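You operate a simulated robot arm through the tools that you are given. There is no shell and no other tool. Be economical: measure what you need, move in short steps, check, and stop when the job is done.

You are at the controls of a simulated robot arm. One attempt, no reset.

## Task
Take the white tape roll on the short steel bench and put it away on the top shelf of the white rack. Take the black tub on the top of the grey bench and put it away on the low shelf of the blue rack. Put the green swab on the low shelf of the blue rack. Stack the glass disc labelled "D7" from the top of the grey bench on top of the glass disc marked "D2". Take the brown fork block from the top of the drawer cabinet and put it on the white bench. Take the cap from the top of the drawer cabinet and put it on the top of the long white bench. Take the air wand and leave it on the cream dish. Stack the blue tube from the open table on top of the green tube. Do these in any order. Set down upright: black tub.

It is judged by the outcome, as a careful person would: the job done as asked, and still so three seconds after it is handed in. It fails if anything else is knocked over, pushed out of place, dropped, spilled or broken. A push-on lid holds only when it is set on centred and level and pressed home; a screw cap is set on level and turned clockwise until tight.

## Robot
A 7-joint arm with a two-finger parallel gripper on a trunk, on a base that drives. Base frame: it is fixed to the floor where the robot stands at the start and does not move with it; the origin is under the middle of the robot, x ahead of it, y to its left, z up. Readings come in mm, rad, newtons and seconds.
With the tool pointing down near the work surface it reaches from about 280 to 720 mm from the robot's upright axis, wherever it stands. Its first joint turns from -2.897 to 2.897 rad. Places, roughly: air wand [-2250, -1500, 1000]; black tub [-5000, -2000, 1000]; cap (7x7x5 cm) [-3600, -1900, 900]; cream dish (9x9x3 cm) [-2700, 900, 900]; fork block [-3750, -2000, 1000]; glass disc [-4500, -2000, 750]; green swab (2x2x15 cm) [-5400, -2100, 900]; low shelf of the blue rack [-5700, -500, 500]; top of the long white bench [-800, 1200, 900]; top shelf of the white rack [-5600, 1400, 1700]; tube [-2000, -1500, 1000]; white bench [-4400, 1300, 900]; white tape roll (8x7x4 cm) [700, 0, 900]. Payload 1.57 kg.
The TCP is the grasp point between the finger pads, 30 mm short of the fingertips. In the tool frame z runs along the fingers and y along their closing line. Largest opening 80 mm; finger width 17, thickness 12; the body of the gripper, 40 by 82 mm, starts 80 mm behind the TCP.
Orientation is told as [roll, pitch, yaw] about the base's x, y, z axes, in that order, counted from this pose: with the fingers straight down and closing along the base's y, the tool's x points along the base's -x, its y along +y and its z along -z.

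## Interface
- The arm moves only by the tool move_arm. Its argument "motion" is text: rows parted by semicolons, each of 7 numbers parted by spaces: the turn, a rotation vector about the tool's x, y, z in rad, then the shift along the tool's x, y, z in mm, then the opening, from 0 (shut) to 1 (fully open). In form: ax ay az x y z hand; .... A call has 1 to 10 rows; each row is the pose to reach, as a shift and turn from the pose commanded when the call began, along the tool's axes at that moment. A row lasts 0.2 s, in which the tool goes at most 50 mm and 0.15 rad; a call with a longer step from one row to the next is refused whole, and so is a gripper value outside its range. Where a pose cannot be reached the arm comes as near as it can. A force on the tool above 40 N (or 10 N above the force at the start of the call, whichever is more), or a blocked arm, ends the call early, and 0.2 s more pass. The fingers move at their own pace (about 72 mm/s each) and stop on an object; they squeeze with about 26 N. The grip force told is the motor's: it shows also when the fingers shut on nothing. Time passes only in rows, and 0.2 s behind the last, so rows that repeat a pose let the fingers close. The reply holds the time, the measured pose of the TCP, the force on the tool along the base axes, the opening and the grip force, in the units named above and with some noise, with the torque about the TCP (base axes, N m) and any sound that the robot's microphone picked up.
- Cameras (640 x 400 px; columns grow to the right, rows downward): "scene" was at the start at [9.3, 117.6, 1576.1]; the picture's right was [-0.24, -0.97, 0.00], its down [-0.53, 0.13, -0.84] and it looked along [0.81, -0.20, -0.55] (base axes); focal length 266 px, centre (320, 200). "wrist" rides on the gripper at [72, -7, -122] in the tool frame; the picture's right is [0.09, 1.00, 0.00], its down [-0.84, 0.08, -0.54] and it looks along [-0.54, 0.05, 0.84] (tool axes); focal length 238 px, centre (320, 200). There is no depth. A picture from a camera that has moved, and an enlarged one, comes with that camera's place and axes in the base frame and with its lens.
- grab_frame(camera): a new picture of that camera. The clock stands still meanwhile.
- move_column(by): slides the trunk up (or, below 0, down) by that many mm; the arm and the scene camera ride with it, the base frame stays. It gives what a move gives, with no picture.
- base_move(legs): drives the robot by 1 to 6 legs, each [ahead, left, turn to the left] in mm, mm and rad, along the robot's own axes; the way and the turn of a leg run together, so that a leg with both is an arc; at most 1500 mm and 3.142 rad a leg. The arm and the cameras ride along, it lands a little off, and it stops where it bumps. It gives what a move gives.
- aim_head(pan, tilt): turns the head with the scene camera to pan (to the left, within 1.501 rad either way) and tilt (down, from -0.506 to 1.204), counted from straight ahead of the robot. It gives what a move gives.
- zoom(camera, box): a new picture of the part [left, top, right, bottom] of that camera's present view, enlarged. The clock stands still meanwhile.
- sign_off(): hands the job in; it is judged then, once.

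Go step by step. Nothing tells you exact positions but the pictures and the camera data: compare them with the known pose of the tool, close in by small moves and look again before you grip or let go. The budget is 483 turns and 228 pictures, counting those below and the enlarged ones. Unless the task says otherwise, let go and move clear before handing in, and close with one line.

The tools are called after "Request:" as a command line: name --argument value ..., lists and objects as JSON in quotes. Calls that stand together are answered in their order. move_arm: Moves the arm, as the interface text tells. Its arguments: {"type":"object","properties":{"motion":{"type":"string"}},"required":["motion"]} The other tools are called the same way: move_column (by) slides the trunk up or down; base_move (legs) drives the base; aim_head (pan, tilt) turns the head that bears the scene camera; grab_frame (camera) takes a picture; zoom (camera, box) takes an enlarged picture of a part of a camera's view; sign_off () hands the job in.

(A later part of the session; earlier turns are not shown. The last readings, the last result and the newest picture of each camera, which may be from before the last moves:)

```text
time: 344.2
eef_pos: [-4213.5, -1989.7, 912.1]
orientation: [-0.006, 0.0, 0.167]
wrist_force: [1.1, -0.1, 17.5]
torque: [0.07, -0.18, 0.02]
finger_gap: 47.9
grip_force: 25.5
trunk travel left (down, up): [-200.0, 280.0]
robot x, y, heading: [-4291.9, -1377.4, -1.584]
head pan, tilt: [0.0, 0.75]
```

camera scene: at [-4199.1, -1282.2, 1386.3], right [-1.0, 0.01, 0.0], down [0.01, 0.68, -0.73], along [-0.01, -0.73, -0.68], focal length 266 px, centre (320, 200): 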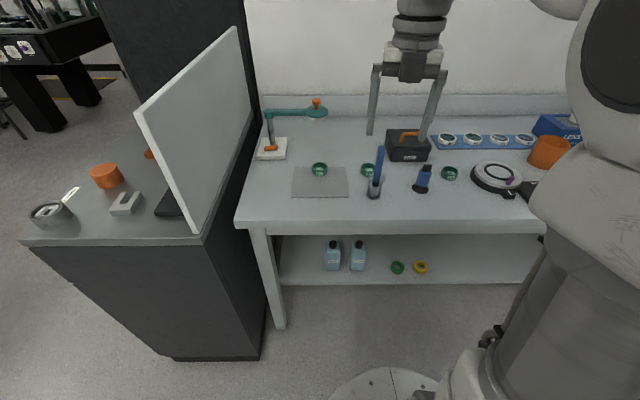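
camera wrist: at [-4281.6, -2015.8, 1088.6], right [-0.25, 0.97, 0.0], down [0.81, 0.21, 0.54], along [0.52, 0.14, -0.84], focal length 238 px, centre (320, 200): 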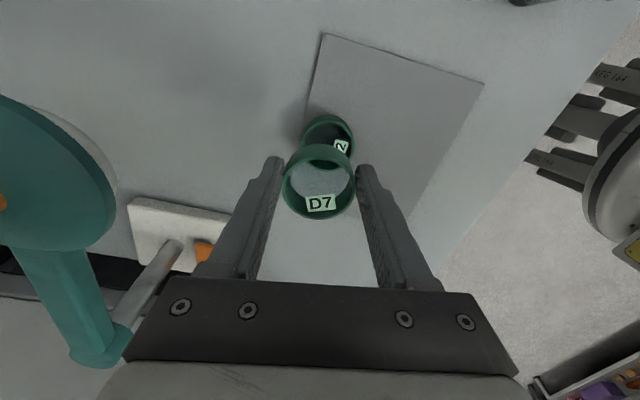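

Contact (17 N). Check alignment, then release.

Request:
zoom --camera "scene" --box '[290, 140, 370, 200]'

Request:
move_arm --motion "0 0 0 0 0 -1.5 0; 0 0 0 0 0 -1.5 0.75; 0 0 0 0 0 -1.5 0.9; 0 0 0 0 0 -1.5 0.9; 0 0 0 0 0 -30 0.9; 0 0 0 0 0 -75 0.9; 0 0 0 0 0 -120 0.9; 0 0 0 0 0 -165 0.9; 0 0 0 0 0 -210 0.9"

Request:
zoom --camera "scene" --box '[290, 140, 370, 200]'

```text
6.67 times, centred on (330, 170) of scene
camera zoom: at [-4149.7, -1382.3, 1386.5], right [-1.0, 0.01, 0.0], down [0.01, 0.68, -0.73], along [-0.01, -0.73, -0.68], focal length 1777 px, centre (253, 400)
```

zoom: 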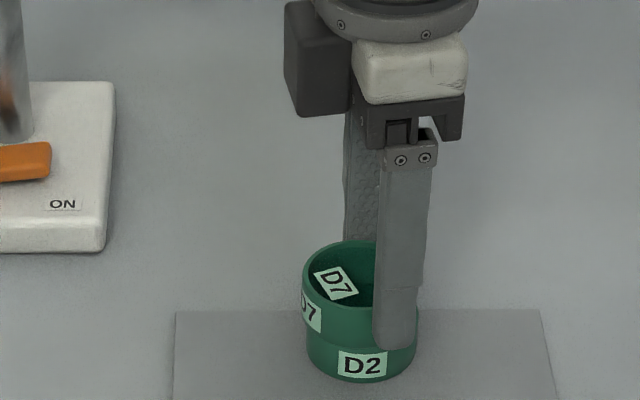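

```text
time: 346.2
eef_pos: [-4214.2, -1989.1, 1117.7]
orientation: [0.001, 0.001, 0.17]
wrist_force: [-0.8, -0.3, -1.0]
torque: [0.03, -0.02, 0.02]
finger_gap: 72.1
grip_force: 0.0
trunk travel left (down, up): [-200.0, 280.0]
robot x, y, heading: [-4294.5, -1380.1, -1.585]
head pan, tilt: [0.0, 0.75]
```

```text
6.67 times, centred on (330, 170) of scene
camera zoom: at [-4149.7, -1383.6, 1386.3], right [-1.0, 0.01, 0.0], down [0.01, 0.68, -0.73], along [-0.01, -0.73, -0.68], focal length 1777 px, centre (253, 400)
```

zoom: 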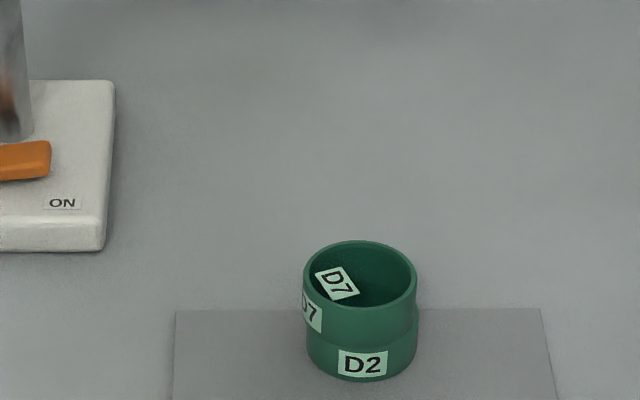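

D7 sits squarely on D2. Now to the drawer cabinet for the fork block and the cap: retract and shift left.

Request:
move_arm --motion "0 0 0 0 45 -10 0.9; 0 0 0 0 90 -20 0.9; 0 0 0 0 135 -30 0.9; 0 0 0 0 180 -40 0.9"

Request:
base_move --legs '[[-130, 0, 0.01], [0, 560, 0]]'

Request:
aim_head --pan 0.0 --tilt 0.75

Request:
grab_frame --camera "scene"

Request:
grab_frame --camera "wrist"

```text
time: 347.2
eef_pos: [-4244.9, -1814.4, 1161.7]
orientation: [0.0, 0.002, 0.168]
wrist_force: [-0.1, -0.5, 0.3]
torque: [0.02, 0.01, 0.0]
finger_gap: 72.1
grip_force: 0.0
trunk travel left (down, up): [-200.0, 280.0]
robot x, y, heading: [-4293.9, -1379.7, -1.58]
head pan, tilt: [0.0, 0.75]
```

```text
time: 351.2
eef_pos: [-3940.4, -1684.9, 1161.0]
orientation: [0.002, 0.016, 0.145]
wrist_force: [-3.9, 1.2, 0.9]
torque: [-0.13, -0.16, -0.16]
finger_gap: 70.4
grip_force: 0.1
trunk travel left (down, up): [-200.0, 280.0]
robot x, y, heading: [-3979.1, -1245.5, -1.569]
head pan, tilt: [0.0, 0.75]
stopped in leg 2: the force on the tool passed its limit at 52 N (the readings are from after the stop); the commanded pose is now the measured one
```

```text
time: 351.8
eef_pos: [-3941.5, -1684.3, 1161.0]
orientation: [0.002, 0.017, 0.146]
wrist_force: [-8.1, 0.6, -0.2]
torque: [-0.06, -0.32, -0.33]
finger_gap: 70.3
grip_force: 0.1
trunk travel left (down, up): [-200.0, 280.0]
robot x, y, heading: [-3979.1, -1243.1, -1.571]
head pan, tilt: [0.0, 0.75]
```

```text
93 pictures are left
camera scene: at [-3836.3, -1252.1, 1386.4], right [-1.0, 0.0, 0.0], down [0.0, 0.68, -0.73], along [0.0, -0.73, -0.68], focal length 266 px, centre (320, 200)
```

scene: 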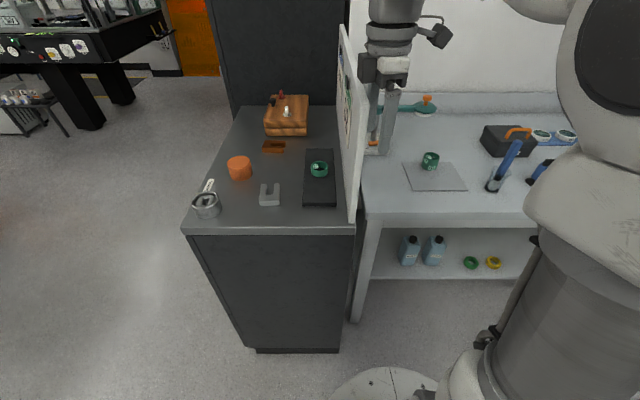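

```text
92 pictures are left
camera wrist: at [-4008.4, -1700.9, 1284.8], right [-0.24, 0.97, 0.0], down [0.83, 0.2, 0.53], along [0.51, 0.13, -0.85], focal length 238 px, centre (320, 200)
```

wrist: 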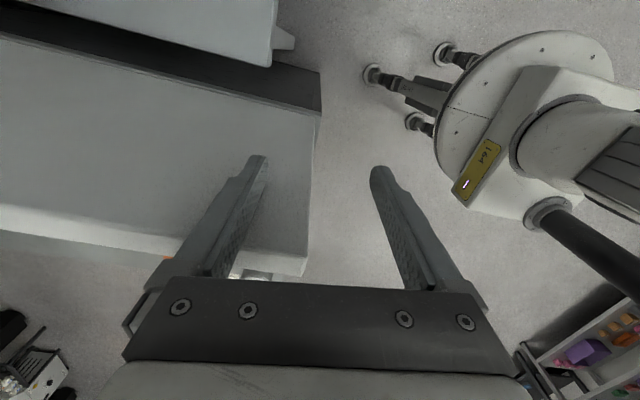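

The hand bumped the upright partition at x≈−3935. Back off right, raise above it and go around.

Request:
base_move --legs '[[0, -60, 0]]'

Request:
grab_frame --camera "scene"

```text
time: 352.9
eef_pos: [-3998.3, -1684.4, 1162.2]
orientation: [0.003, 0.019, 0.15]
wrist_force: [0.7, 0.7, -0.1]
torque: [0.01, -0.03, 0.05]
finger_gap: 71.9
grip_force: 0.1
trunk travel left (down, up): [-200.0, 280.0]
robot x, y, heading: [-4037.4, -1248.0, -1.569]
head pan, tilt: [0.0, 0.75]
```

```text
91 pictures are left
camera scene: at [-3894.5, -1252.1, 1386.3], right [-1.0, 0.0, 0.0], down [0.0, 0.68, -0.73], along [0.0, -0.73, -0.68], focal length 266 px, centre (320, 200)
```

scene: 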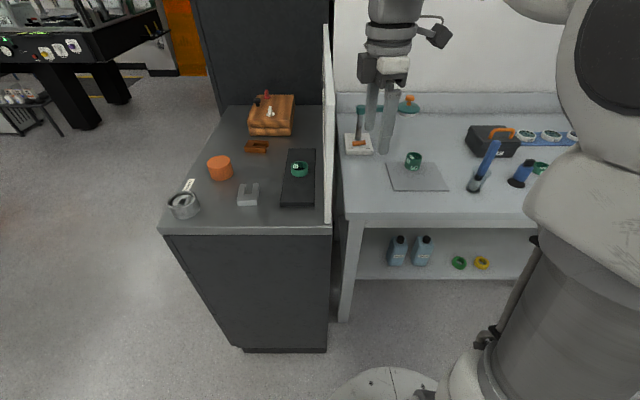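

Request:
base_move --legs '[[-160, 0, 0], [0, 430, 0]]'

Request:
grab_frame --camera "scene"

```text
time: 358.0
eef_pos: [-3563.9, -1527.3, 1160.9]
orientation: [0.004, 0.018, 0.141]
wrist_force: [1.0, -0.4, -0.4]
torque: [0.01, 0.01, -0.02]
finger_gap: 72.3
grip_force: 0.0
trunk travel left (down, up): [-200.0, 280.0]
robot x, y, heading: [-3600.1, -1089.4, -1.579]
head pan, tilt: [0.0, 0.75]
```

```text
90 pictures are left
camera scene: at [-3457.7, -1095.3, 1386.3], right [-1.0, 0.01, 0.0], down [0.0, 0.68, -0.73], along [-0.01, -0.73, -0.68], focal length 266 px, centre (320, 200)
```

scene: 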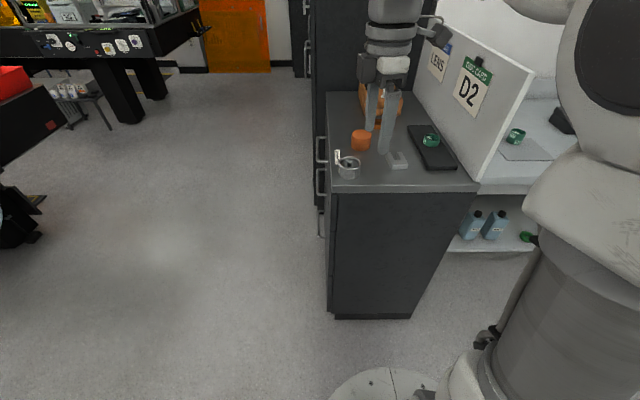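

Request:
zoom --camera "scene" --box '[320, 30, 560, 190]'

```text
2.50 times, centred on (440, 110) of scene
camera zoom: at [-3457.7, -1095.3, 1386.3], right [-1.0, 0.01, 0.0], down [0.0, 0.68, -0.73], along [-0.01, -0.73, -0.68], focal length 666 px, centre (20, 425)
```

zoom: 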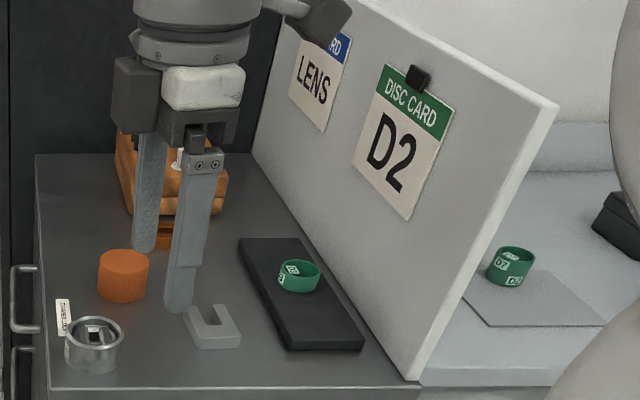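

The cabinet top holds an orange cap, a grey fork, a brown piece near a wooden box, and a disc on a black pad. I'll unflip the wrist for a forward-looking view.

Request:
move_arm --motion "0 0 0.15 0 0 0 0.9; 0 0 0.3 0 0 0 0.9; 0 0 0.45 0 0 0 0.9; 0 0 0.6 0 0 0 0.9; 0 0 0.75 0 0 0 0.9; 0 0 0.9 0 0 0 0.9; 0 0 1.05 0 0 0 0.9; 0 0 1.2 0 0 0 1; 0 0 1.35 0 0 0 1; 0 0 1.5 0 0 0 1"

Request:
move_arm --motion "0 -0.14 0.11 0 0 0 1; 0 -0.28 0.22 0 0 0 1"

Request:
grab_frame --camera "wrist"

```text
time: 360.2
eef_pos: [-3564.8, -1526.9, 1160.2]
orientation: [-0.017, 0.005, -1.362]
wrist_force: [-0.9, -0.8, -0.4]
torque: [0.01, 0.0, -0.01]
finger_gap: 80.4
grip_force: 0.1
trunk travel left (down, up): [-200.0, 280.0]
robot x, y, heading: [-3601.5, -1088.6, -1.577]
head pan, tilt: [0.0, 0.75]
```

```text
refused: row 1 steps farther than a row can; nothing moved
```

```text
88 pictures are left
camera wrist: at [-3584.1, -1457.6, 1283.6], right [0.95, 0.3, -0.02], down [0.26, -0.8, 0.54], along [0.15, -0.52, -0.84], focal length 238 px, centre (320, 200)
```

wrist: 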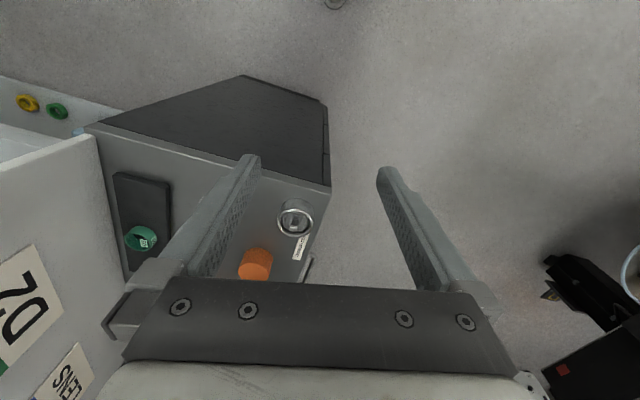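

Request:
move_arm --motion "0 0 0.14 0 0 0 1; 0 0 0.2 0 0 0 1"

Request:
base_move --legs '[[150, -120, 0]]'

Request:
move_arm --motion "0 -0.14 0 0 0 0 1; 0 -0.28 0 0 0 0 1; 0 -0.4 0 0 0 0 1"

Request:
grab_frame --camera "wrist"

Request:
grab_frame --camera "scene"

```text
time: 360.8
eef_pos: [-3564.9, -1527.4, 1162.1]
orientation: [-0.02, 0.0, -1.56]
wrist_force: [-0.1, -0.7, -0.3]
torque: [0.03, -0.01, 0.02]
finger_gap: 79.8
grip_force: 0.2
trunk travel left (down, up): [-200.0, 280.0]
robot x, y, heading: [-3599.5, -1090.2, -1.577]
head pan, tilt: [0.0, 0.75]
```

```text
time: 362.4
eef_pos: [-3683.6, -1679.1, 1160.8]
orientation: [-0.019, 0.0, -1.56]
wrist_force: [1.0, 0.0, 0.0]
torque: [0.03, 0.0, 0.0]
finger_gap: 80.2
grip_force: 0.1
trunk travel left (down, up): [-200.0, 280.0]
robot x, y, heading: [-3721.5, -1241.6, -1.578]
head pan, tilt: [0.0, 0.75]
```

```text
time: 363.2
eef_pos: [-3684.6, -1678.7, 1161.0]
orientation: [-0.018, -0.401, -1.55]
wrist_force: [-0.1, 0.2, -0.8]
torque: [0.01, 0.01, 0.0]
finger_gap: 80.1
grip_force: 0.2
trunk travel left (down, up): [-200.0, 280.0]
robot x, y, heading: [-3722.1, -1240.8, -1.578]
head pan, tilt: [0.0, 0.75]
```

```text
87 pictures are left
camera wrist: at [-3691.1, -1564.2, 1245.8], right [0.99, 0.1, -0.05], down [0.1, -0.56, 0.82], along [0.05, -0.82, -0.56], focal length 238 px, centre (320, 200)
```

wrist: 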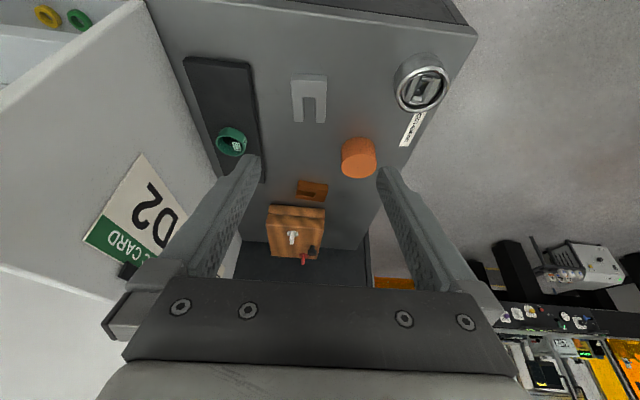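

```text
86 pictures are left
camera scene: at [-3578.2, -1246.7, 1386.3], right [-1.0, 0.01, 0.0], down [0.0, 0.68, -0.73], along [0.0, -0.73, -0.68], focal length 266 px, centre (320, 200)
```

scene: 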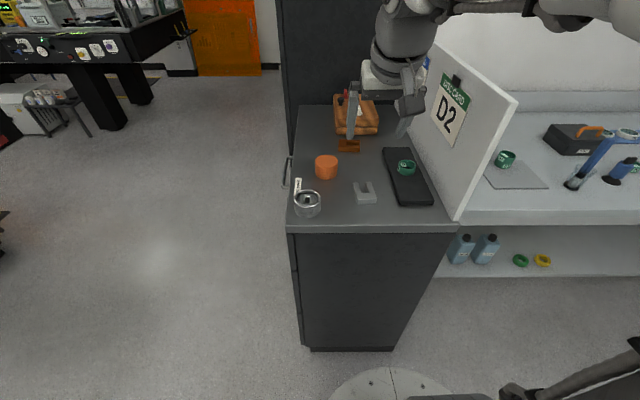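

Request:
zoom --camera "wrist" --box '[180, 60, 440, 270]'

Request:
zoom --camera "scene" --box '[290, 90, 450, 220]'

```text
1.90 times, centred on (310, 165) of wrist
camera zoom: at [-3691.1, -1564.2, 1245.8], right [0.99, 0.1, -0.05], down [0.1, -0.56, 0.82], along [0.05, -0.82, -0.56], focal length 454 px, centre (339, 267)
```

zoom: 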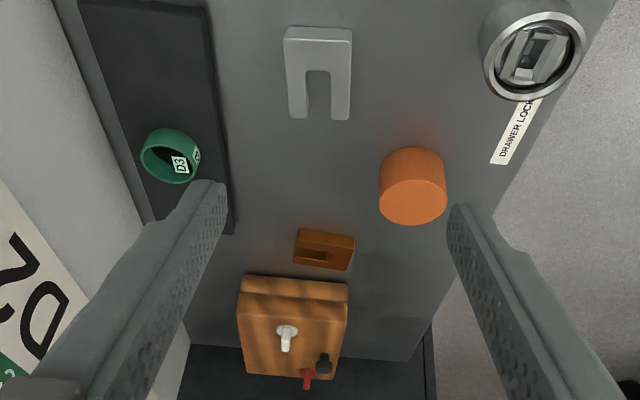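

```text
3.08 times, centred on (370, 155) of scene
camera zoom: at [-3578.2, -1246.7, 1386.3], right [-1.0, 0.01, 0.0], down [0.0, 0.68, -0.73], along [0.0, -0.73, -0.68], focal length 820 px, centre (166, 338)
```

zoom: 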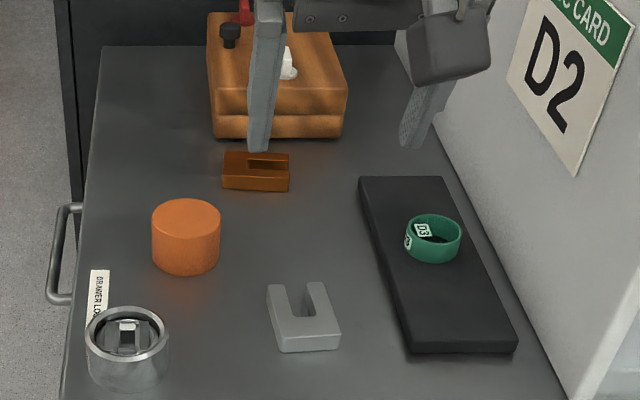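

The disc on the pad is D3, so D2 was right. Brown fork ≈ (−3683, −2080), orange cap ≈ (−3598, −1937), cabinet top ≈860. The cabinet's open side is +x; I'll check the floor there before going around.

Request:
aim_head --pan 0.9 --tilt 0.6

Request:
grab_frame --camera "scene"

```text
time: 364.4
eef_pos: [-3685.2, -1679.4, 1160.6]
orientation: [-0.02, -0.398, -1.552]
wrist_force: [-0.2, 0.3, -0.4]
torque: [0.02, 0.03, 0.01]
finger_gap: 80.1
grip_force: 0.0
trunk travel left (down, up): [-200.0, 280.0]
robot x, y, heading: [-3723.3, -1244.0, -1.579]
head pan, tilt: [0.901, 0.6]
```

```text
83 pictures are left
camera scene: at [-3508.8, -1219.1, 1399.2], right [-0.63, -0.78, 0.0], down [-0.44, 0.35, -0.82], along [0.64, -0.52, -0.57], focal length 266 px, centre (320, 200)
```

scene: 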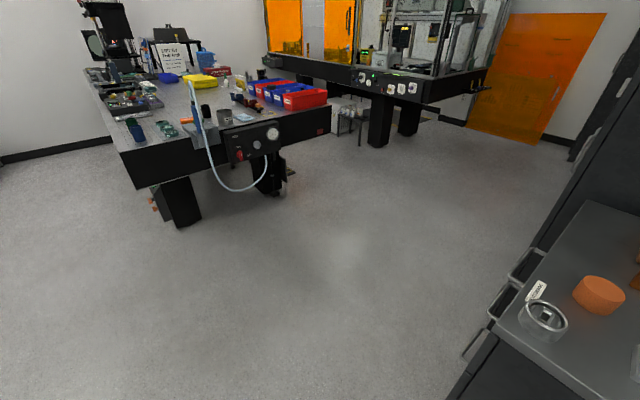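

Plenty of room. Go around to the cabinet's +x side, facing −x.

Request:
base_move --legs '[[0, 600, 0], [0, 0, -1.565], [0, 760, 0]]'

Request:
aim_head --pan 0.0 --tilt 0.75

Request:
grab_frame --camera "scene"

Request:
grab_frame --camera "wrist"

```text
time: 380.2
eef_pos: [-3572.3, -2038.1, 1161.0]
orientation: [-0.02, -0.401, -3.126]
wrist_force: [-0.5, 0.0, -0.3]
torque: [-0.02, -0.03, -0.03]
finger_gap: 80.0
grip_force: 0.0
trunk travel left (down, up): [-200.0, 280.0]
robot x, y, heading: [-3139.8, -2001.1, 3.131]
head pan, tilt: [0.901, 0.6]
```

```text
time: 381.4
eef_pos: [-3570.7, -2038.9, 1162.2]
orientation: [-0.019, -0.398, -3.126]
wrist_force: [-0.8, 0.3, -0.3]
torque: [0.02, 0.0, 0.01]
finger_gap: 80.2
grip_force: 0.0
trunk travel left (down, up): [-200.0, 280.0]
robot x, y, heading: [-3138.5, -2006.4, 3.13]
head pan, tilt: [0.0, 0.75]
```

```text
82 pictures are left
camera scene: at [-3136.8, -2145.4, 1386.3], right [0.01, 1.0, 0.0], down [0.68, -0.01, -0.73], along [-0.73, 0.01, -0.68], focal length 266 px, centre (320, 200)
```

scene: 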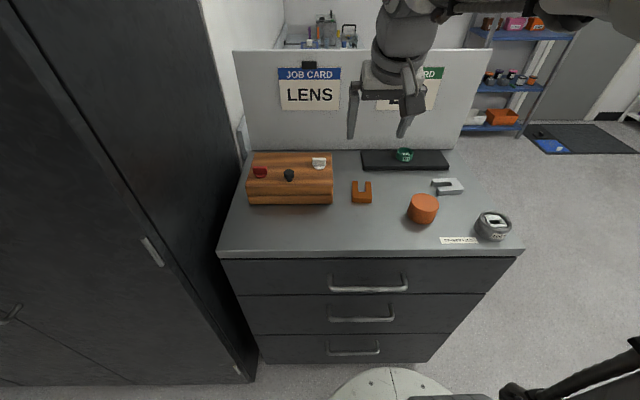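

```text
81 pictures are left
camera wrist: at [-3458.2, -2032.3, 1246.1], right [0.09, -0.99, -0.05], down [-0.56, -0.1, 0.82], along [-0.82, -0.05, -0.56], focal length 238 px, centre (320, 200)
```

wrist: 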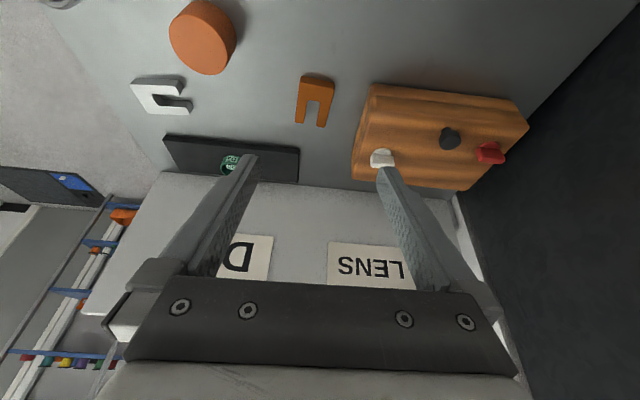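

Fork ≈ (−3677, −2027), top ≈911, prongs pointing away. I go vertical above its solid end.

Request:
move_arm --motion "0 0.1 0 -9 -3 42 1; 0 0.2 0 -17 -6 83 1; 0 0.3 0 -26 -9 125 1; 0 0.4 0 -35 -12 166 1"

Request:
grab_frame --camera "wrist"

```text
time: 382.4
eef_pos: [-3670.5, -2023.1, 1024.2]
orientation: [-0.017, 0.001, -3.133]
wrist_force: [0.7, -0.3, -0.2]
torque: [-0.02, 0.01, 0.01]
finger_gap: 80.2
grip_force: 0.1
trunk travel left (down, up): [-200.0, 280.0]
robot x, y, heading: [-3131.5, -2006.4, 3.135]
head pan, tilt: [0.0, 0.75]
```

```text
80 pictures are left
camera wrist: at [-3599.5, -2017.6, 1147.0], right [0.1, -0.99, -0.02], down [-0.84, -0.09, 0.54], along [-0.54, -0.04, -0.84], focal length 238 px, centre (320, 200)
```

wrist: 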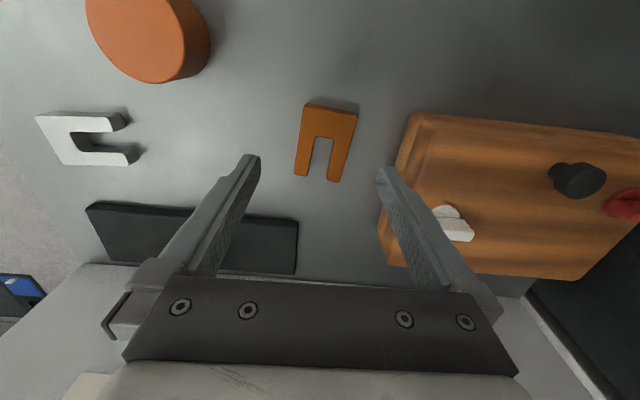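

Request:
move_arm --motion "0 0 0 2 4 25 0.9; 0 0 0 3 7.5 50 0.9; 0 0 0 3 7.5 75 0.9; 0 0 0 3 7.5 94 0.9"

Request:
grab_frame --camera "wrist"

```text
time: 383.4
eef_pos: [-3666.8, -2031.0, 930.5]
orientation: [-0.017, -0.005, -3.131]
wrist_force: [3.2, 0.0, 10.6]
torque: [-0.5, -0.09, 0.11]
finger_gap: 71.9
grip_force: 0.1
trunk travel left (down, up): [-200.0, 280.0]
robot x, y, heading: [-3135.8, -2008.0, 3.131]
head pan, tilt: [0.0, 0.75]
```

```text
79 pictures are left
camera wrist: at [-3593.7, -2024.9, 1053.0], right [0.1, -0.99, -0.02], down [-0.83, -0.09, 0.54], along [-0.54, -0.04, -0.84], focal length 238 px, centre (320, 200)
```

wrist: 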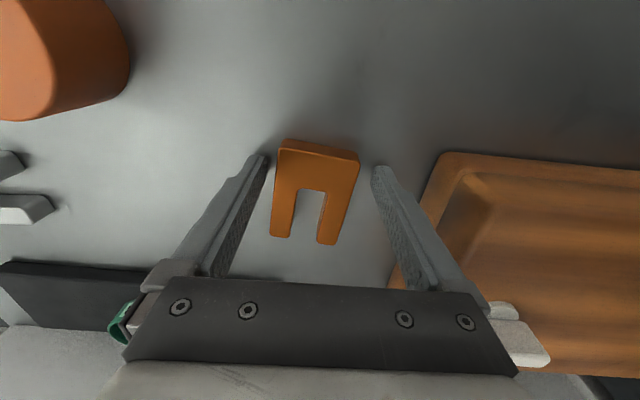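

Request:
move_arm --motion "0 0 0 0 -1 -2 0.9; 0 0 0 0 -1 -2 0; 0 0 0 0 -1 -2 0; 0 0 0 0 -1 -2 0; 0 0 0 0 -1 -40 0; 0 0 0 0 -1 -85 0; 0 0 0 0 -1 -130 0; 0 0 0 0 -1 -175 0"

Request:
grab_frame --camera "wrist"

Request:
grab_frame --camera "scene"

```text
time: 385.2
eef_pos: [-3666.7, -2033.7, 1103.7]
orientation: [-0.015, -0.001, -3.132]
wrist_force: [-1.5, 1.0, -1.1]
torque: [-0.02, 0.0, 0.02]
finger_gap: 51.5
grip_force: 25.8
trunk travel left (down, up): [-200.0, 280.0]
robot x, y, heading: [-3135.6, -2003.7, 3.13]
head pan, tilt: [0.0, 0.75]
```

```text
78 pictures are left
camera wrist: at [-3594.5, -2027.7, 1225.5], right [0.1, -0.99, -0.02], down [-0.84, -0.09, 0.54], along [-0.54, -0.04, -0.84], focal length 238 px, centre (320, 200)
```

wrist: 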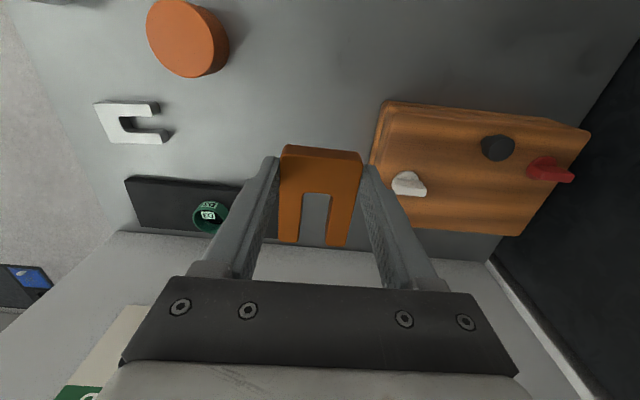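

```text
77 pictures are left
camera scene: at [-3137.0, -2145.4, 1386.3], right [0.01, 1.0, 0.0], down [0.68, -0.01, -0.73], along [-0.73, 0.01, -0.68], focal length 266 px, centre (320, 200)
```

scene: 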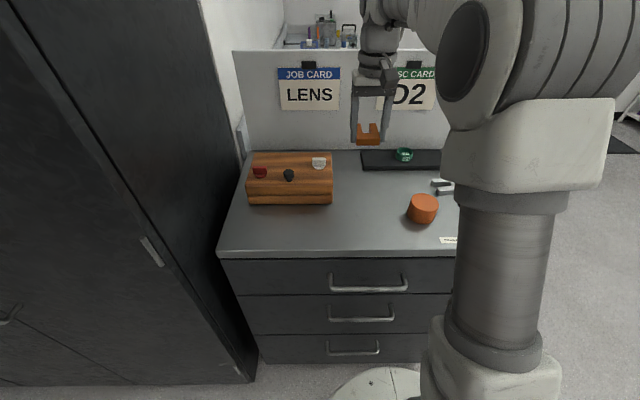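

Fork block held. Drive out and over to the white bench (y>1000 side).

Request:
base_move --legs '[[-80, 0, 0], [0, -1400, 0], [0, -500, 0], [0, 0, -1.56], [0, 1300, 0]]'

Request:
aim_head --pan 0.0 --tilt 0.6

Request:
grab_frame --camera "scene"

```text
time: 415.1
eef_pos: [-4399.8, 417.2, 1103.3]
orientation: [-0.017, 0.0, 1.605]
wrist_force: [0.2, -0.5, -1.6]
torque: [0.01, -0.05, -0.02]
finger_gap: 51.3
grip_force: 25.8
trunk travel left (down, up): [-200.0, 280.0]
robot x, y, heading: [-4359.4, -111.1, 1.588]
head pan, tilt: [0.0, 0.75]
```

```text
time: 415.9
eef_pos: [-4398.3, 415.7, 1103.2]
orientation: [-0.017, 0.0, 1.603]
wrist_force: [0.6, 0.5, -0.9]
torque: [-0.03, 0.02, -0.03]
finger_gap: 51.6
grip_force: 25.8
trunk travel left (down, up): [-200.0, 280.0]
robot x, y, heading: [-4355.4, -111.3, 1.584]
head pan, tilt: [0.0, 0.6]
```

```text
76 pictures are left
camera scene: at [-4493.5, -107.7, 1399.1], right [1.0, 0.02, 0.0], down [0.01, -0.57, -0.82], along [-0.01, 0.82, -0.57], focal length 266 px, centre (320, 200)
```

scene: 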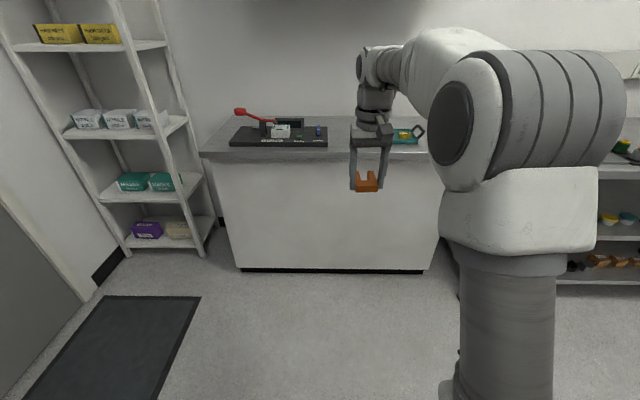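

White bench ahead with free space between the black plate and the teal item. Approach.

Request:
base_move --legs '[[670, -70, 0]]'

Request:
grab_frame --camera "wrist"

Request:
grab_frame --camera "scene"

```text
time: 420.6
eef_pos: [-4339.9, 1074.1, 1103.0]
orientation: [-0.017, 0.0, 1.608]
wrist_force: [-0.2, -0.4, -1.5]
torque: [-0.03, 0.02, -0.02]
finger_gap: 51.4
grip_force: 25.5
trunk travel left (down, up): [-200.0, 280.0]
robot x, y, heading: [-4293.9, 540.1, 1.589]
head pan, tilt: [0.0, 0.6]
```

```text
75 pictures are left
camera wrist: at [-4332.8, 1003.0, 1225.2], right [-0.99, -0.13, -0.02], down [-0.12, 0.83, 0.54], along [-0.05, 0.54, -0.84], focal length 238 px, centre (320, 200)
```

wrist: 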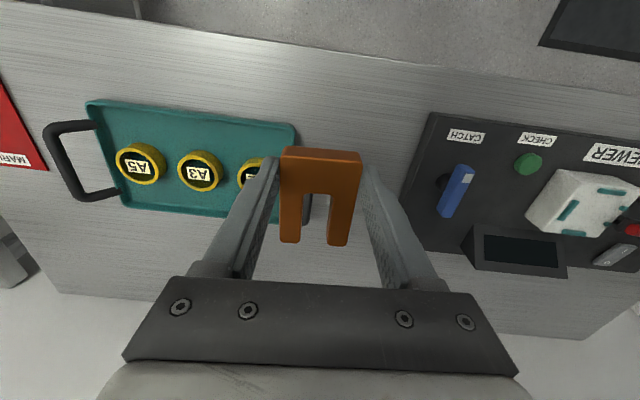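

```text
74 pictures are left
camera scene: at [-4433.8, 548.8, 1399.2], right [1.0, 0.02, 0.0], down [0.01, -0.56, -0.83], along [-0.01, 0.82, -0.56], focal length 266 px, centre (320, 200)
```

scene: 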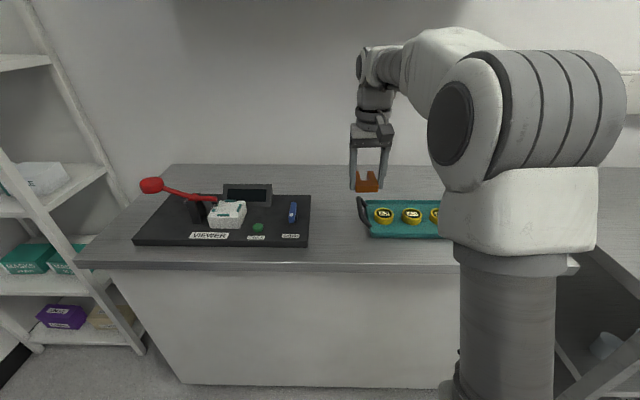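

Request:
move_arm --motion "0 0 0 0 35 0 0; 0 0 0 0 70 0 0; 0 0 0 0 70 45 0; 0 0 0 0 70 90 0; 0 0 0 0 70 135 0"

Request:
grab_frame --camera "wrist"

Request:
zoom --camera "scene" --box '[280, 120, 440, 260]'

```text
time: 421.8
eef_pos: [-4408.9, 1071.4, 968.6]
orientation: [-0.018, -0.004, 1.606]
wrist_force: [-0.5, -0.3, -1.7]
torque: [-0.03, -0.01, -0.02]
finger_gap: 51.3
grip_force: 26.1
trunk travel left (down, up): [-200.0, 280.0]
robot x, y, heading: [-4296.7, 542.1, 1.586]
head pan, tilt: [0.0, 0.6]
```

```text
73 pictures are left
camera wrist: at [-4401.2, 1000.4, 1090.5], right [-0.99, -0.13, -0.02], down [-0.12, 0.83, 0.54], along [-0.05, 0.54, -0.84], focal length 238 px, centre (320, 200)
```

wrist: 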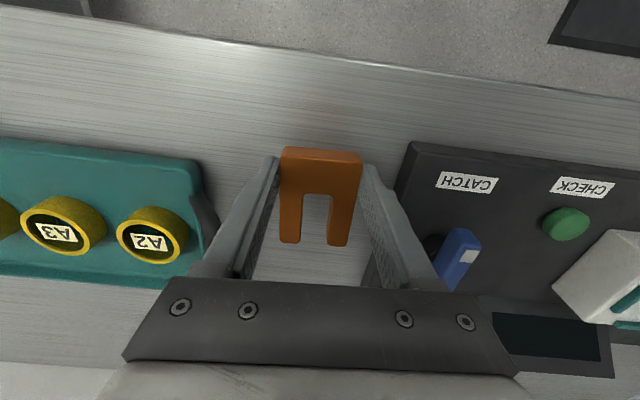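

```text
2.86 times, centred on (360, 190) of scene
camera zoom: at [-4433.8, 548.7, 1399.2], right [1.0, 0.02, 0.0], down [0.01, -0.56, -0.83], along [-0.01, 0.82, -0.56], focal length 761 px, centre (206, 229)
```

zoom: 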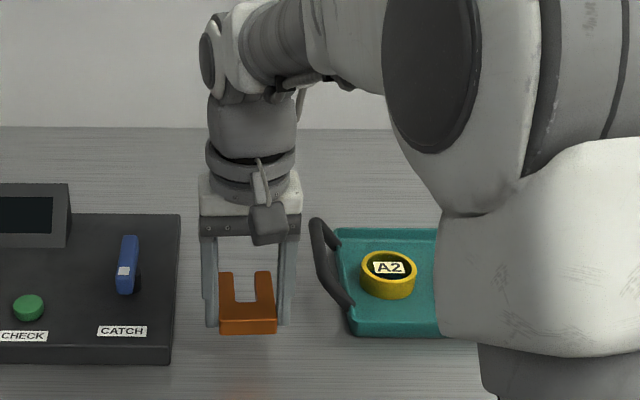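

Request:
move_arm --motion "0 0 0 0 -5 12 0; 0 0 0 0 -5 24 0; 0 0 0 0 -5 30 0; 0 0 0 0 -5 30 0"

Request:
move_arm --motion "0 0 0 0 0 2 0; 0 0 0 0 0 4 0; 0 0 0 0 0 4 0"

```text
time: 422.8
eef_pos: [-4401.7, 1071.3, 936.4]
orientation: [-0.018, 0.0, 1.607]
wrist_force: [0.0, -0.3, -1.1]
torque: [0.0, 0.01, -0.02]
finger_gap: 51.4
grip_force: 25.9
trunk travel left (down, up): [-200.0, 280.0]
robot x, y, heading: [-4296.8, 541.1, 1.591]
head pan, tilt: [0.0, 0.6]
```

```text
time: 423.6
eef_pos: [-4402.8, 1070.8, 932.8]
orientation: [-0.018, 0.001, 1.61]
wrist_force: [-0.8, -0.4, -2.6]
torque: [-0.04, -0.01, 0.0]
finger_gap: 51.5
grip_force: 25.8
trunk travel left (down, up): [-200.0, 280.0]
robot x, y, heading: [-4293.4, 544.4, 1.59]
head pan, tilt: [0.0, 0.6]
```

Request:
move_arm --motion "0 0 0 0 0 2 0; 0 0 0 0 0 4 0; 0 0 0 0 0 4 0"

Request:
move_arm --motion "0 0 0 0 0 2 0; 0 0 0 0 0 4 0; 0 0 0 0 0 4 0"

Request:
zoom --camera "scene" --box '[280, 150, 400, 240]'

```text
time: 424.4
eef_pos: [-4403.5, 1071.7, 931.1]
orientation: [-0.015, -0.003, 1.607]
wrist_force: [-1.5, 1.1, 11.2]
torque: [-0.06, 0.35, 0.01]
finger_gap: 51.3
grip_force: 26.3
trunk travel left (down, up): [-200.0, 280.0]
robot x, y, heading: [-4297.0, 542.2, 1.593]
head pan, tilt: [0.0, 0.6]
```

```text
time: 425.0
eef_pos: [-4402.9, 1071.2, 929.9]
orientation: [-0.016, -0.009, 1.609]
wrist_force: [3.7, -9.2, 17.0]
torque: [-0.49, 0.42, 0.38]
finger_gap: 51.6
grip_force: 26.0
trunk travel left (down, up): [-200.0, 280.0]
robot x, y, heading: [-4299.5, 546.7, 1.589]
head pan, tilt: [0.0, 0.6]
stopped in row 3: the force on the tool passed its limit at 43 N (the readings are from after the stop); the commanded pose is now the measured one
```

```text
4.44 times, centred on (340, 195) of scene
camera zoom: at [-4433.2, 546.7, 1399.0], right [1.0, 0.02, 0.0], down [0.01, -0.56, -0.83], along [-0.01, 0.83, -0.56], focal length 1184 px, centre (231, 222)
```

zoom: 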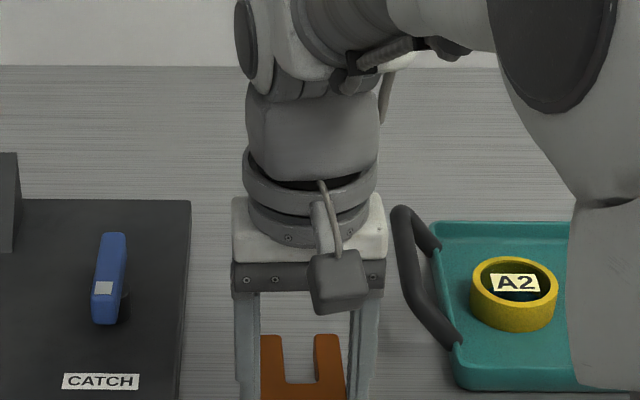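

On the bench (contact). Release and rise.

Request:
move_arm --motion "0 0 0 0 0 -1 0; 0 0 0 0 0 -1 0.8; 0 0 0 0 0 -1 0.8; 0 0 0 0 0 -40 0.8; 0 0 0 0 0 -85 0.8; 0 0 0 0 0 -130 0.8; 0 0 0 0 0 -175 0.8"

Request:
grab_frame --camera "wrist"

```text
time: 426.6
eef_pos: [-4406.6, 1071.4, 1103.1]
orientation: [-0.015, -0.008, 1.605]
wrist_force: [0.5, 0.4, 1.1]
torque: [-0.02, 0.0, 0.0]
finger_gap: 64.1
grip_force: 0.1
trunk travel left (down, up): [-200.0, 280.0]
robot x, y, heading: [-4293.6, 543.5, 1.586]
head pan, tilt: [0.0, 0.6]
```

```text
70 pictures are left
camera wrist: at [-4398.5, 999.9, 1225.4], right [-0.99, -0.13, -0.02], down [-0.12, 0.83, 0.55], along [-0.06, 0.54, -0.84], focal length 238 px, centre (320, 200)
```

wrist: 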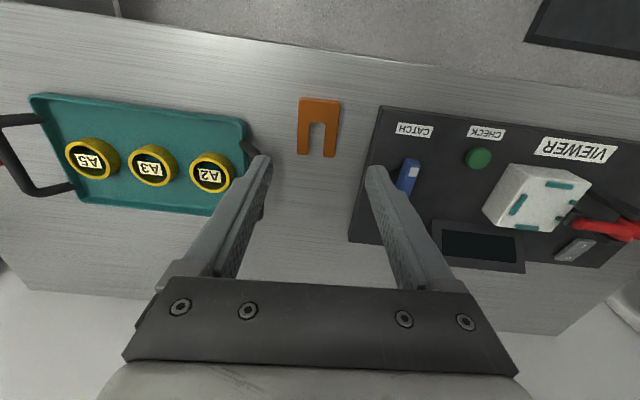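

Fork block is on the white bench. Back to the cabinet for the cap.

Request:
base_move --legs '[[-640, 0, 0], [0, -1225, 0], [0, 0, 1.55], [0, 1450, 0], [0, 240, 0]]'

Request:
grab_frame --camera "wrist"

```text
time: 457.8
eef_pos: [-3645.8, -1840.5, 1103.1]
orientation: [-0.016, -0.007, 3.131]
wrist_force: [-1.1, 0.5, -0.4]
torque: [0.01, 0.03, 0.0]
finger_gap: 63.9
grip_force: 0.1
trunk travel left (down, up): [-200.0, 280.0]
robot x, y, heading: [-3116.3, -1754.7, 3.114]
head pan, tilt: [0.0, 0.6]
```

```text
69 pictures are left
camera wrist: at [-3572.7, -1834.8, 1225.1], right [0.08, -1.0, -0.02], down [-0.83, -0.08, 0.55], along [-0.55, -0.03, -0.84], focal length 238 px, centre (320, 200)
```

wrist: 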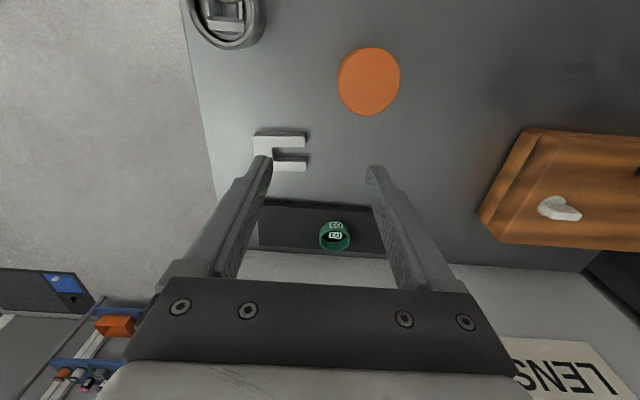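

Request:
move_arm --motion "0 0 0 24 24 25 1; 0 0 0 48 47 50 1; 0 0 0 48 47 80 1; 0 0 0 48 47 105 1"

Request:
grab_frame --camera "wrist"

```text
time: 458.8
eef_pos: [-3598.8, -1884.5, 995.6]
orientation: [-0.016, -0.008, 3.13]
wrist_force: [-0.4, -0.1, 0.6]
torque: [-0.03, 0.04, -0.01]
finger_gap: 80.3
grip_force: 0.2
trunk travel left (down, up): [-200.0, 280.0]
robot x, y, heading: [-3116.6, -1754.5, 3.112]
head pan, tilt: [0.0, 0.6]
```

```text
68 pictures are left
camera wrist: at [-3526.0, -1879.7, 1118.3], right [0.08, -1.0, -0.02], down [-0.83, -0.08, 0.55], along [-0.55, -0.03, -0.84], focal length 238 px, centre (320, 200)
```

wrist: 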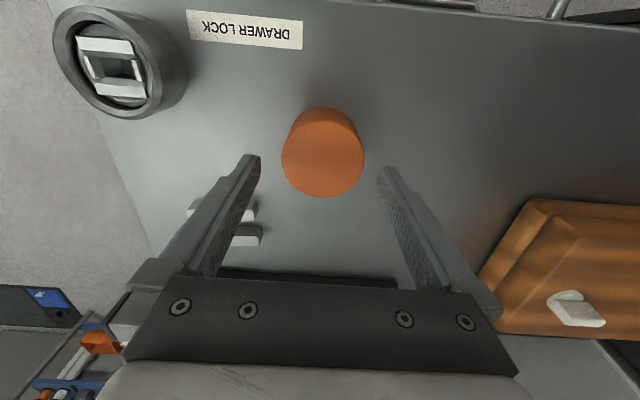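

Request:
move_arm --motion "0 0 0 -1 1 20 1; 0 0 0 -1 1 40 1; 0 0 0 -1 1 59 1; 0 0 0 -1 1 59 0; 0 0 0 -1 1 59 0; 0 0 0 -1 1 59 0; 0 0 0 -1 1 20 0; 0 0 0 -1 1 -30 0; 0 0 0 -1 1 -80 0"

Request:
grab_frame --camera "wrist"

```text
time: 460.8
eef_pos: [-3598.6, -1888.3, 1077.7]
orientation: [-0.015, -0.009, 3.13]
wrist_force: [-1.3, 0.1, -0.3]
torque: [0.02, -0.05, 0.01]
finger_gap: 65.0
grip_force: 26.1
trunk travel left (down, up): [-200.0, 280.0]
robot x, y, heading: [-3116.3, -1755.4, 3.114]
head pan, tilt: [0.0, 0.6]
```

```text
67 pictures are left
camera wrist: at [-3525.2, -1883.8, 1200.6], right [0.08, -1.0, -0.02], down [-0.83, -0.08, 0.55], along [-0.55, -0.03, -0.84], focal length 238 px, centre (320, 200)
```

wrist: 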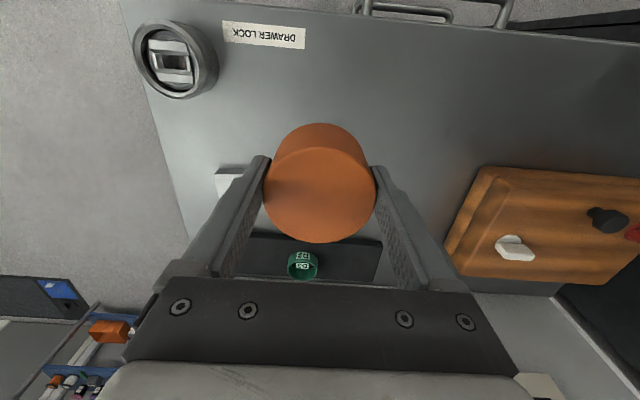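

Cap held. Drive to the long white bench near (−800, 1200).

Request:
base_move --legs '[[0, -1450, 0], [0, -320, 0], [0, 0, -1.543], [0, -1450, 0], [0, -850, 0]]'

Request:
aim_head --pan 0.0 --tilt 0.55

Request:
grab_frame --camera "scene"

```text
time: 496.3
eef_pos: [-893.2, 472.8, 1078.6]
orientation: [-0.016, -0.006, 1.569]
wrist_force: [1.1, 0.6, -1.3]
torque: [-0.02, -0.02, -0.03]
finger_gap: 64.9
grip_force: 26.3
trunk travel left (down, up): [-200.0, 280.0]
robot x, y, heading: [-755.0, -11.9, 1.55]
head pan, tilt: [0.0, 0.6]
```

```text
time: 497.0
eef_pos: [-893.3, 472.1, 1079.1]
orientation: [-0.015, -0.008, 1.57]
wrist_force: [0.0, 0.4, 0.6]
torque: [-0.02, 0.0, 0.04]
finger_gap: 65.3
grip_force: 26.1
trunk travel left (down, up): [-200.0, 280.0]
robot x, y, heading: [-754.7, -10.0, 1.554]
head pan, tilt: [0.0, 0.55]
```

```text
66 pictures are left
camera scene: at [-891.9, -0.4, 1403.7], right [1.0, -0.02, 0.0], down [-0.01, -0.52, -0.85], along [0.02, 0.85, -0.52], focal length 266 px, centre (320, 200)
```

scene: 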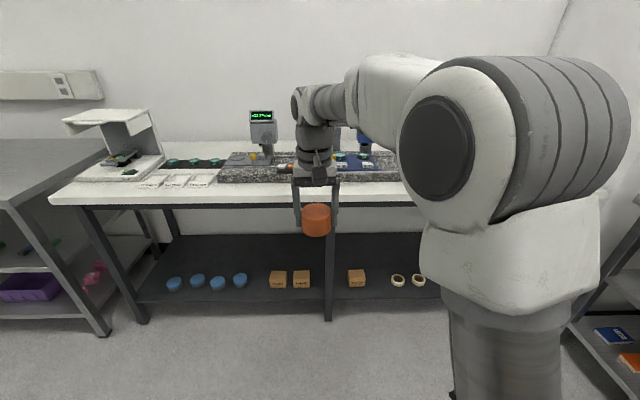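

Request:
base_move --legs '[[415, 0, 0]]'

Request:
grab_frame --camera "wrist"

Request:
grab_frame --camera "scene"

```text
time: 500.3
eef_pos: [-889.8, 891.5, 1078.9]
orientation: [-0.015, -0.007, 1.574]
wrist_force: [0.6, -0.3, -1.4]
torque: [-0.02, 0.0, -0.01]
finger_gap: 64.9
grip_force: 26.3
trunk travel left (down, up): [-200.0, 280.0]
robot x, y, heading: [-749.3, 409.2, 1.558]
head pan, tilt: [0.0, 0.55]
```

```text
65 pictures are left
camera wrist: at [-884.2, 820.2, 1200.3], right [-1.0, -0.1, -0.02], down [-0.09, 0.83, 0.55], along [-0.04, 0.55, -0.84], focal length 238 px, centre (320, 200)
```

wrist: 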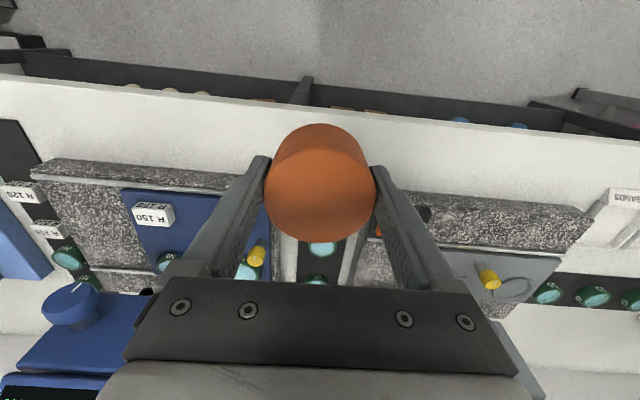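

```text
64 pictures are left
camera scene: at [-885.0, 420.1, 1403.7], right [1.0, -0.01, 0.0], down [-0.01, -0.52, -0.85], along [0.01, 0.85, -0.52], focal length 266 px, centre (320, 200)
```

scene: 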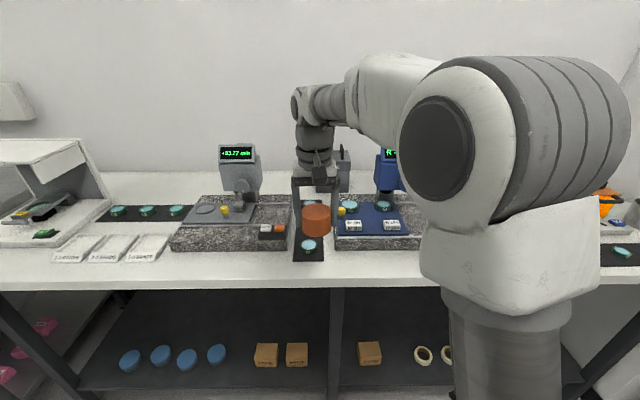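

Free strip in front of the left granite slab (~90 mm deep). Shift base left 190 and set the cap there.

Request:
base_move --legs '[[0, 190, 0]]'

Request:
move_arm --motion "0 0 0 -20 0 30 0; 0 0 0 -38 0 60 0; 0 0 0 -38 0 100 0"

Request:
grab_frame --camera "wrist"

Request:
zoom --camera "scene" --box '[220, 160, 420, 300]'

```text
time: 502.3
eef_pos: [-1081.2, 894.4, 1078.4]
orientation: [-0.015, -0.008, 1.577]
wrist_force: [0.3, 0.3, -0.5]
torque: [-0.02, 0.02, 0.01]
finger_gap: 65.2
grip_force: 25.9
trunk travel left (down, up): [-200.0, 280.0]
robot x, y, heading: [-938.8, 410.5, 1.557]
head pan, tilt: [0.0, 0.55]
```

```text
time: 503.1
eef_pos: [-1079.0, 931.5, 978.5]
orientation: [-0.015, -0.008, 1.576]
wrist_force: [0.4, 1.1, 1.4]
torque: [0.03, 0.01, 0.0]
finger_gap: 65.0
grip_force: 26.1
trunk travel left (down, up): [-200.0, 280.0]
robot x, y, heading: [-942.0, 411.3, 1.559]
head pan, tilt: [0.0, 0.55]
```

```text
63 pictures are left
camera wrist: at [-1074.0, 858.8, 1100.7], right [-1.0, -0.1, -0.02], down [-0.09, 0.83, 0.55], along [-0.04, 0.55, -0.84], focal length 238 px, centre (320, 200)
```

wrist: 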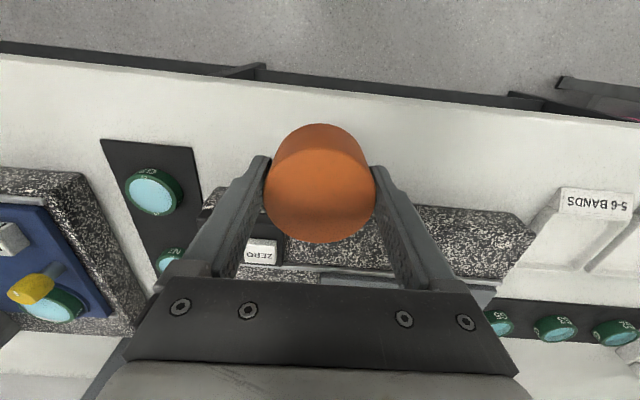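

```text
2.86 times, centred on (320, 230) of scene
camera zoom: at [-1075.9, 422.5, 1403.7], right [1.0, -0.01, 0.0], down [-0.01, -0.52, -0.85], along [0.01, 0.85, -0.52], focal length 761 px, centre (320, 114)
```

zoom: 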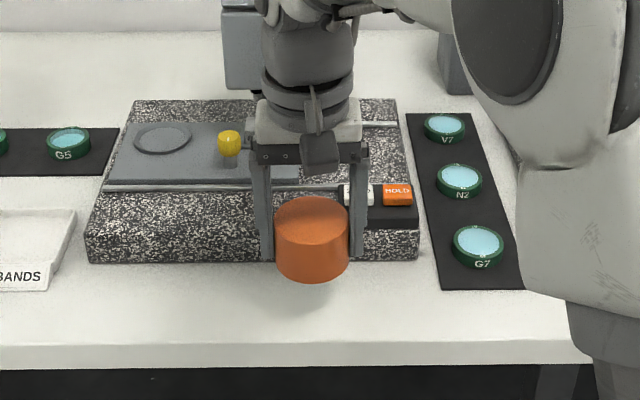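

Request:
move_arm --motion "0 0 0 4 0 15 0; 0 0 0 4 0 30 0; 0 0 0 4 0 38 0; 0 0 0 4 0 38 0"

Request:
move_arm --motion "0 0 0 0 0 2 0; 0 0 0 0 0 4 0; 0 0 0 0 0 4 0"

Request:
move_arm --motion "0 0 0 0 0 2 0; 0 0 0 0 0 4 0; 0 0 0 0 0 4 0"

```text
time: 504.1
eef_pos: [-1078.0, 928.1, 939.9]
orientation: [-0.016, -0.007, 1.577]
wrist_force: [0.0, 0.1, -0.3]
torque: [0.02, 0.0, -0.01]
finger_gap: 65.2
grip_force: 26.2
trunk travel left (down, up): [-200.0, 280.0]
robot x, y, heading: [-938.2, 411.0, 1.562]
head pan, tilt: [0.0, 0.55]
```

```text
time: 504.9
eef_pos: [-1078.9, 927.9, 935.9]
orientation: [-0.016, -0.008, 1.577]
wrist_force: [-0.1, 0.0, -0.5]
torque: [0.01, 0.01, -0.01]
finger_gap: 64.8
grip_force: 25.7
trunk travel left (down, up): [-200.0, 280.0]
robot x, y, heading: [-937.9, 411.4, 1.557]
head pan, tilt: [0.0, 0.55]
```

```text
time: 505.7
eef_pos: [-1078.8, 928.5, 932.3]
orientation: [-0.016, -0.006, 1.577]
wrist_force: [0.9, -0.2, -0.5]
torque: [0.0, -0.01, -0.01]
finger_gap: 64.8
grip_force: 26.0
trunk travel left (down, up): [-200.0, 280.0]
robot x, y, heading: [-942.0, 408.6, 1.558]
head pan, tilt: [0.0, 0.55]
```

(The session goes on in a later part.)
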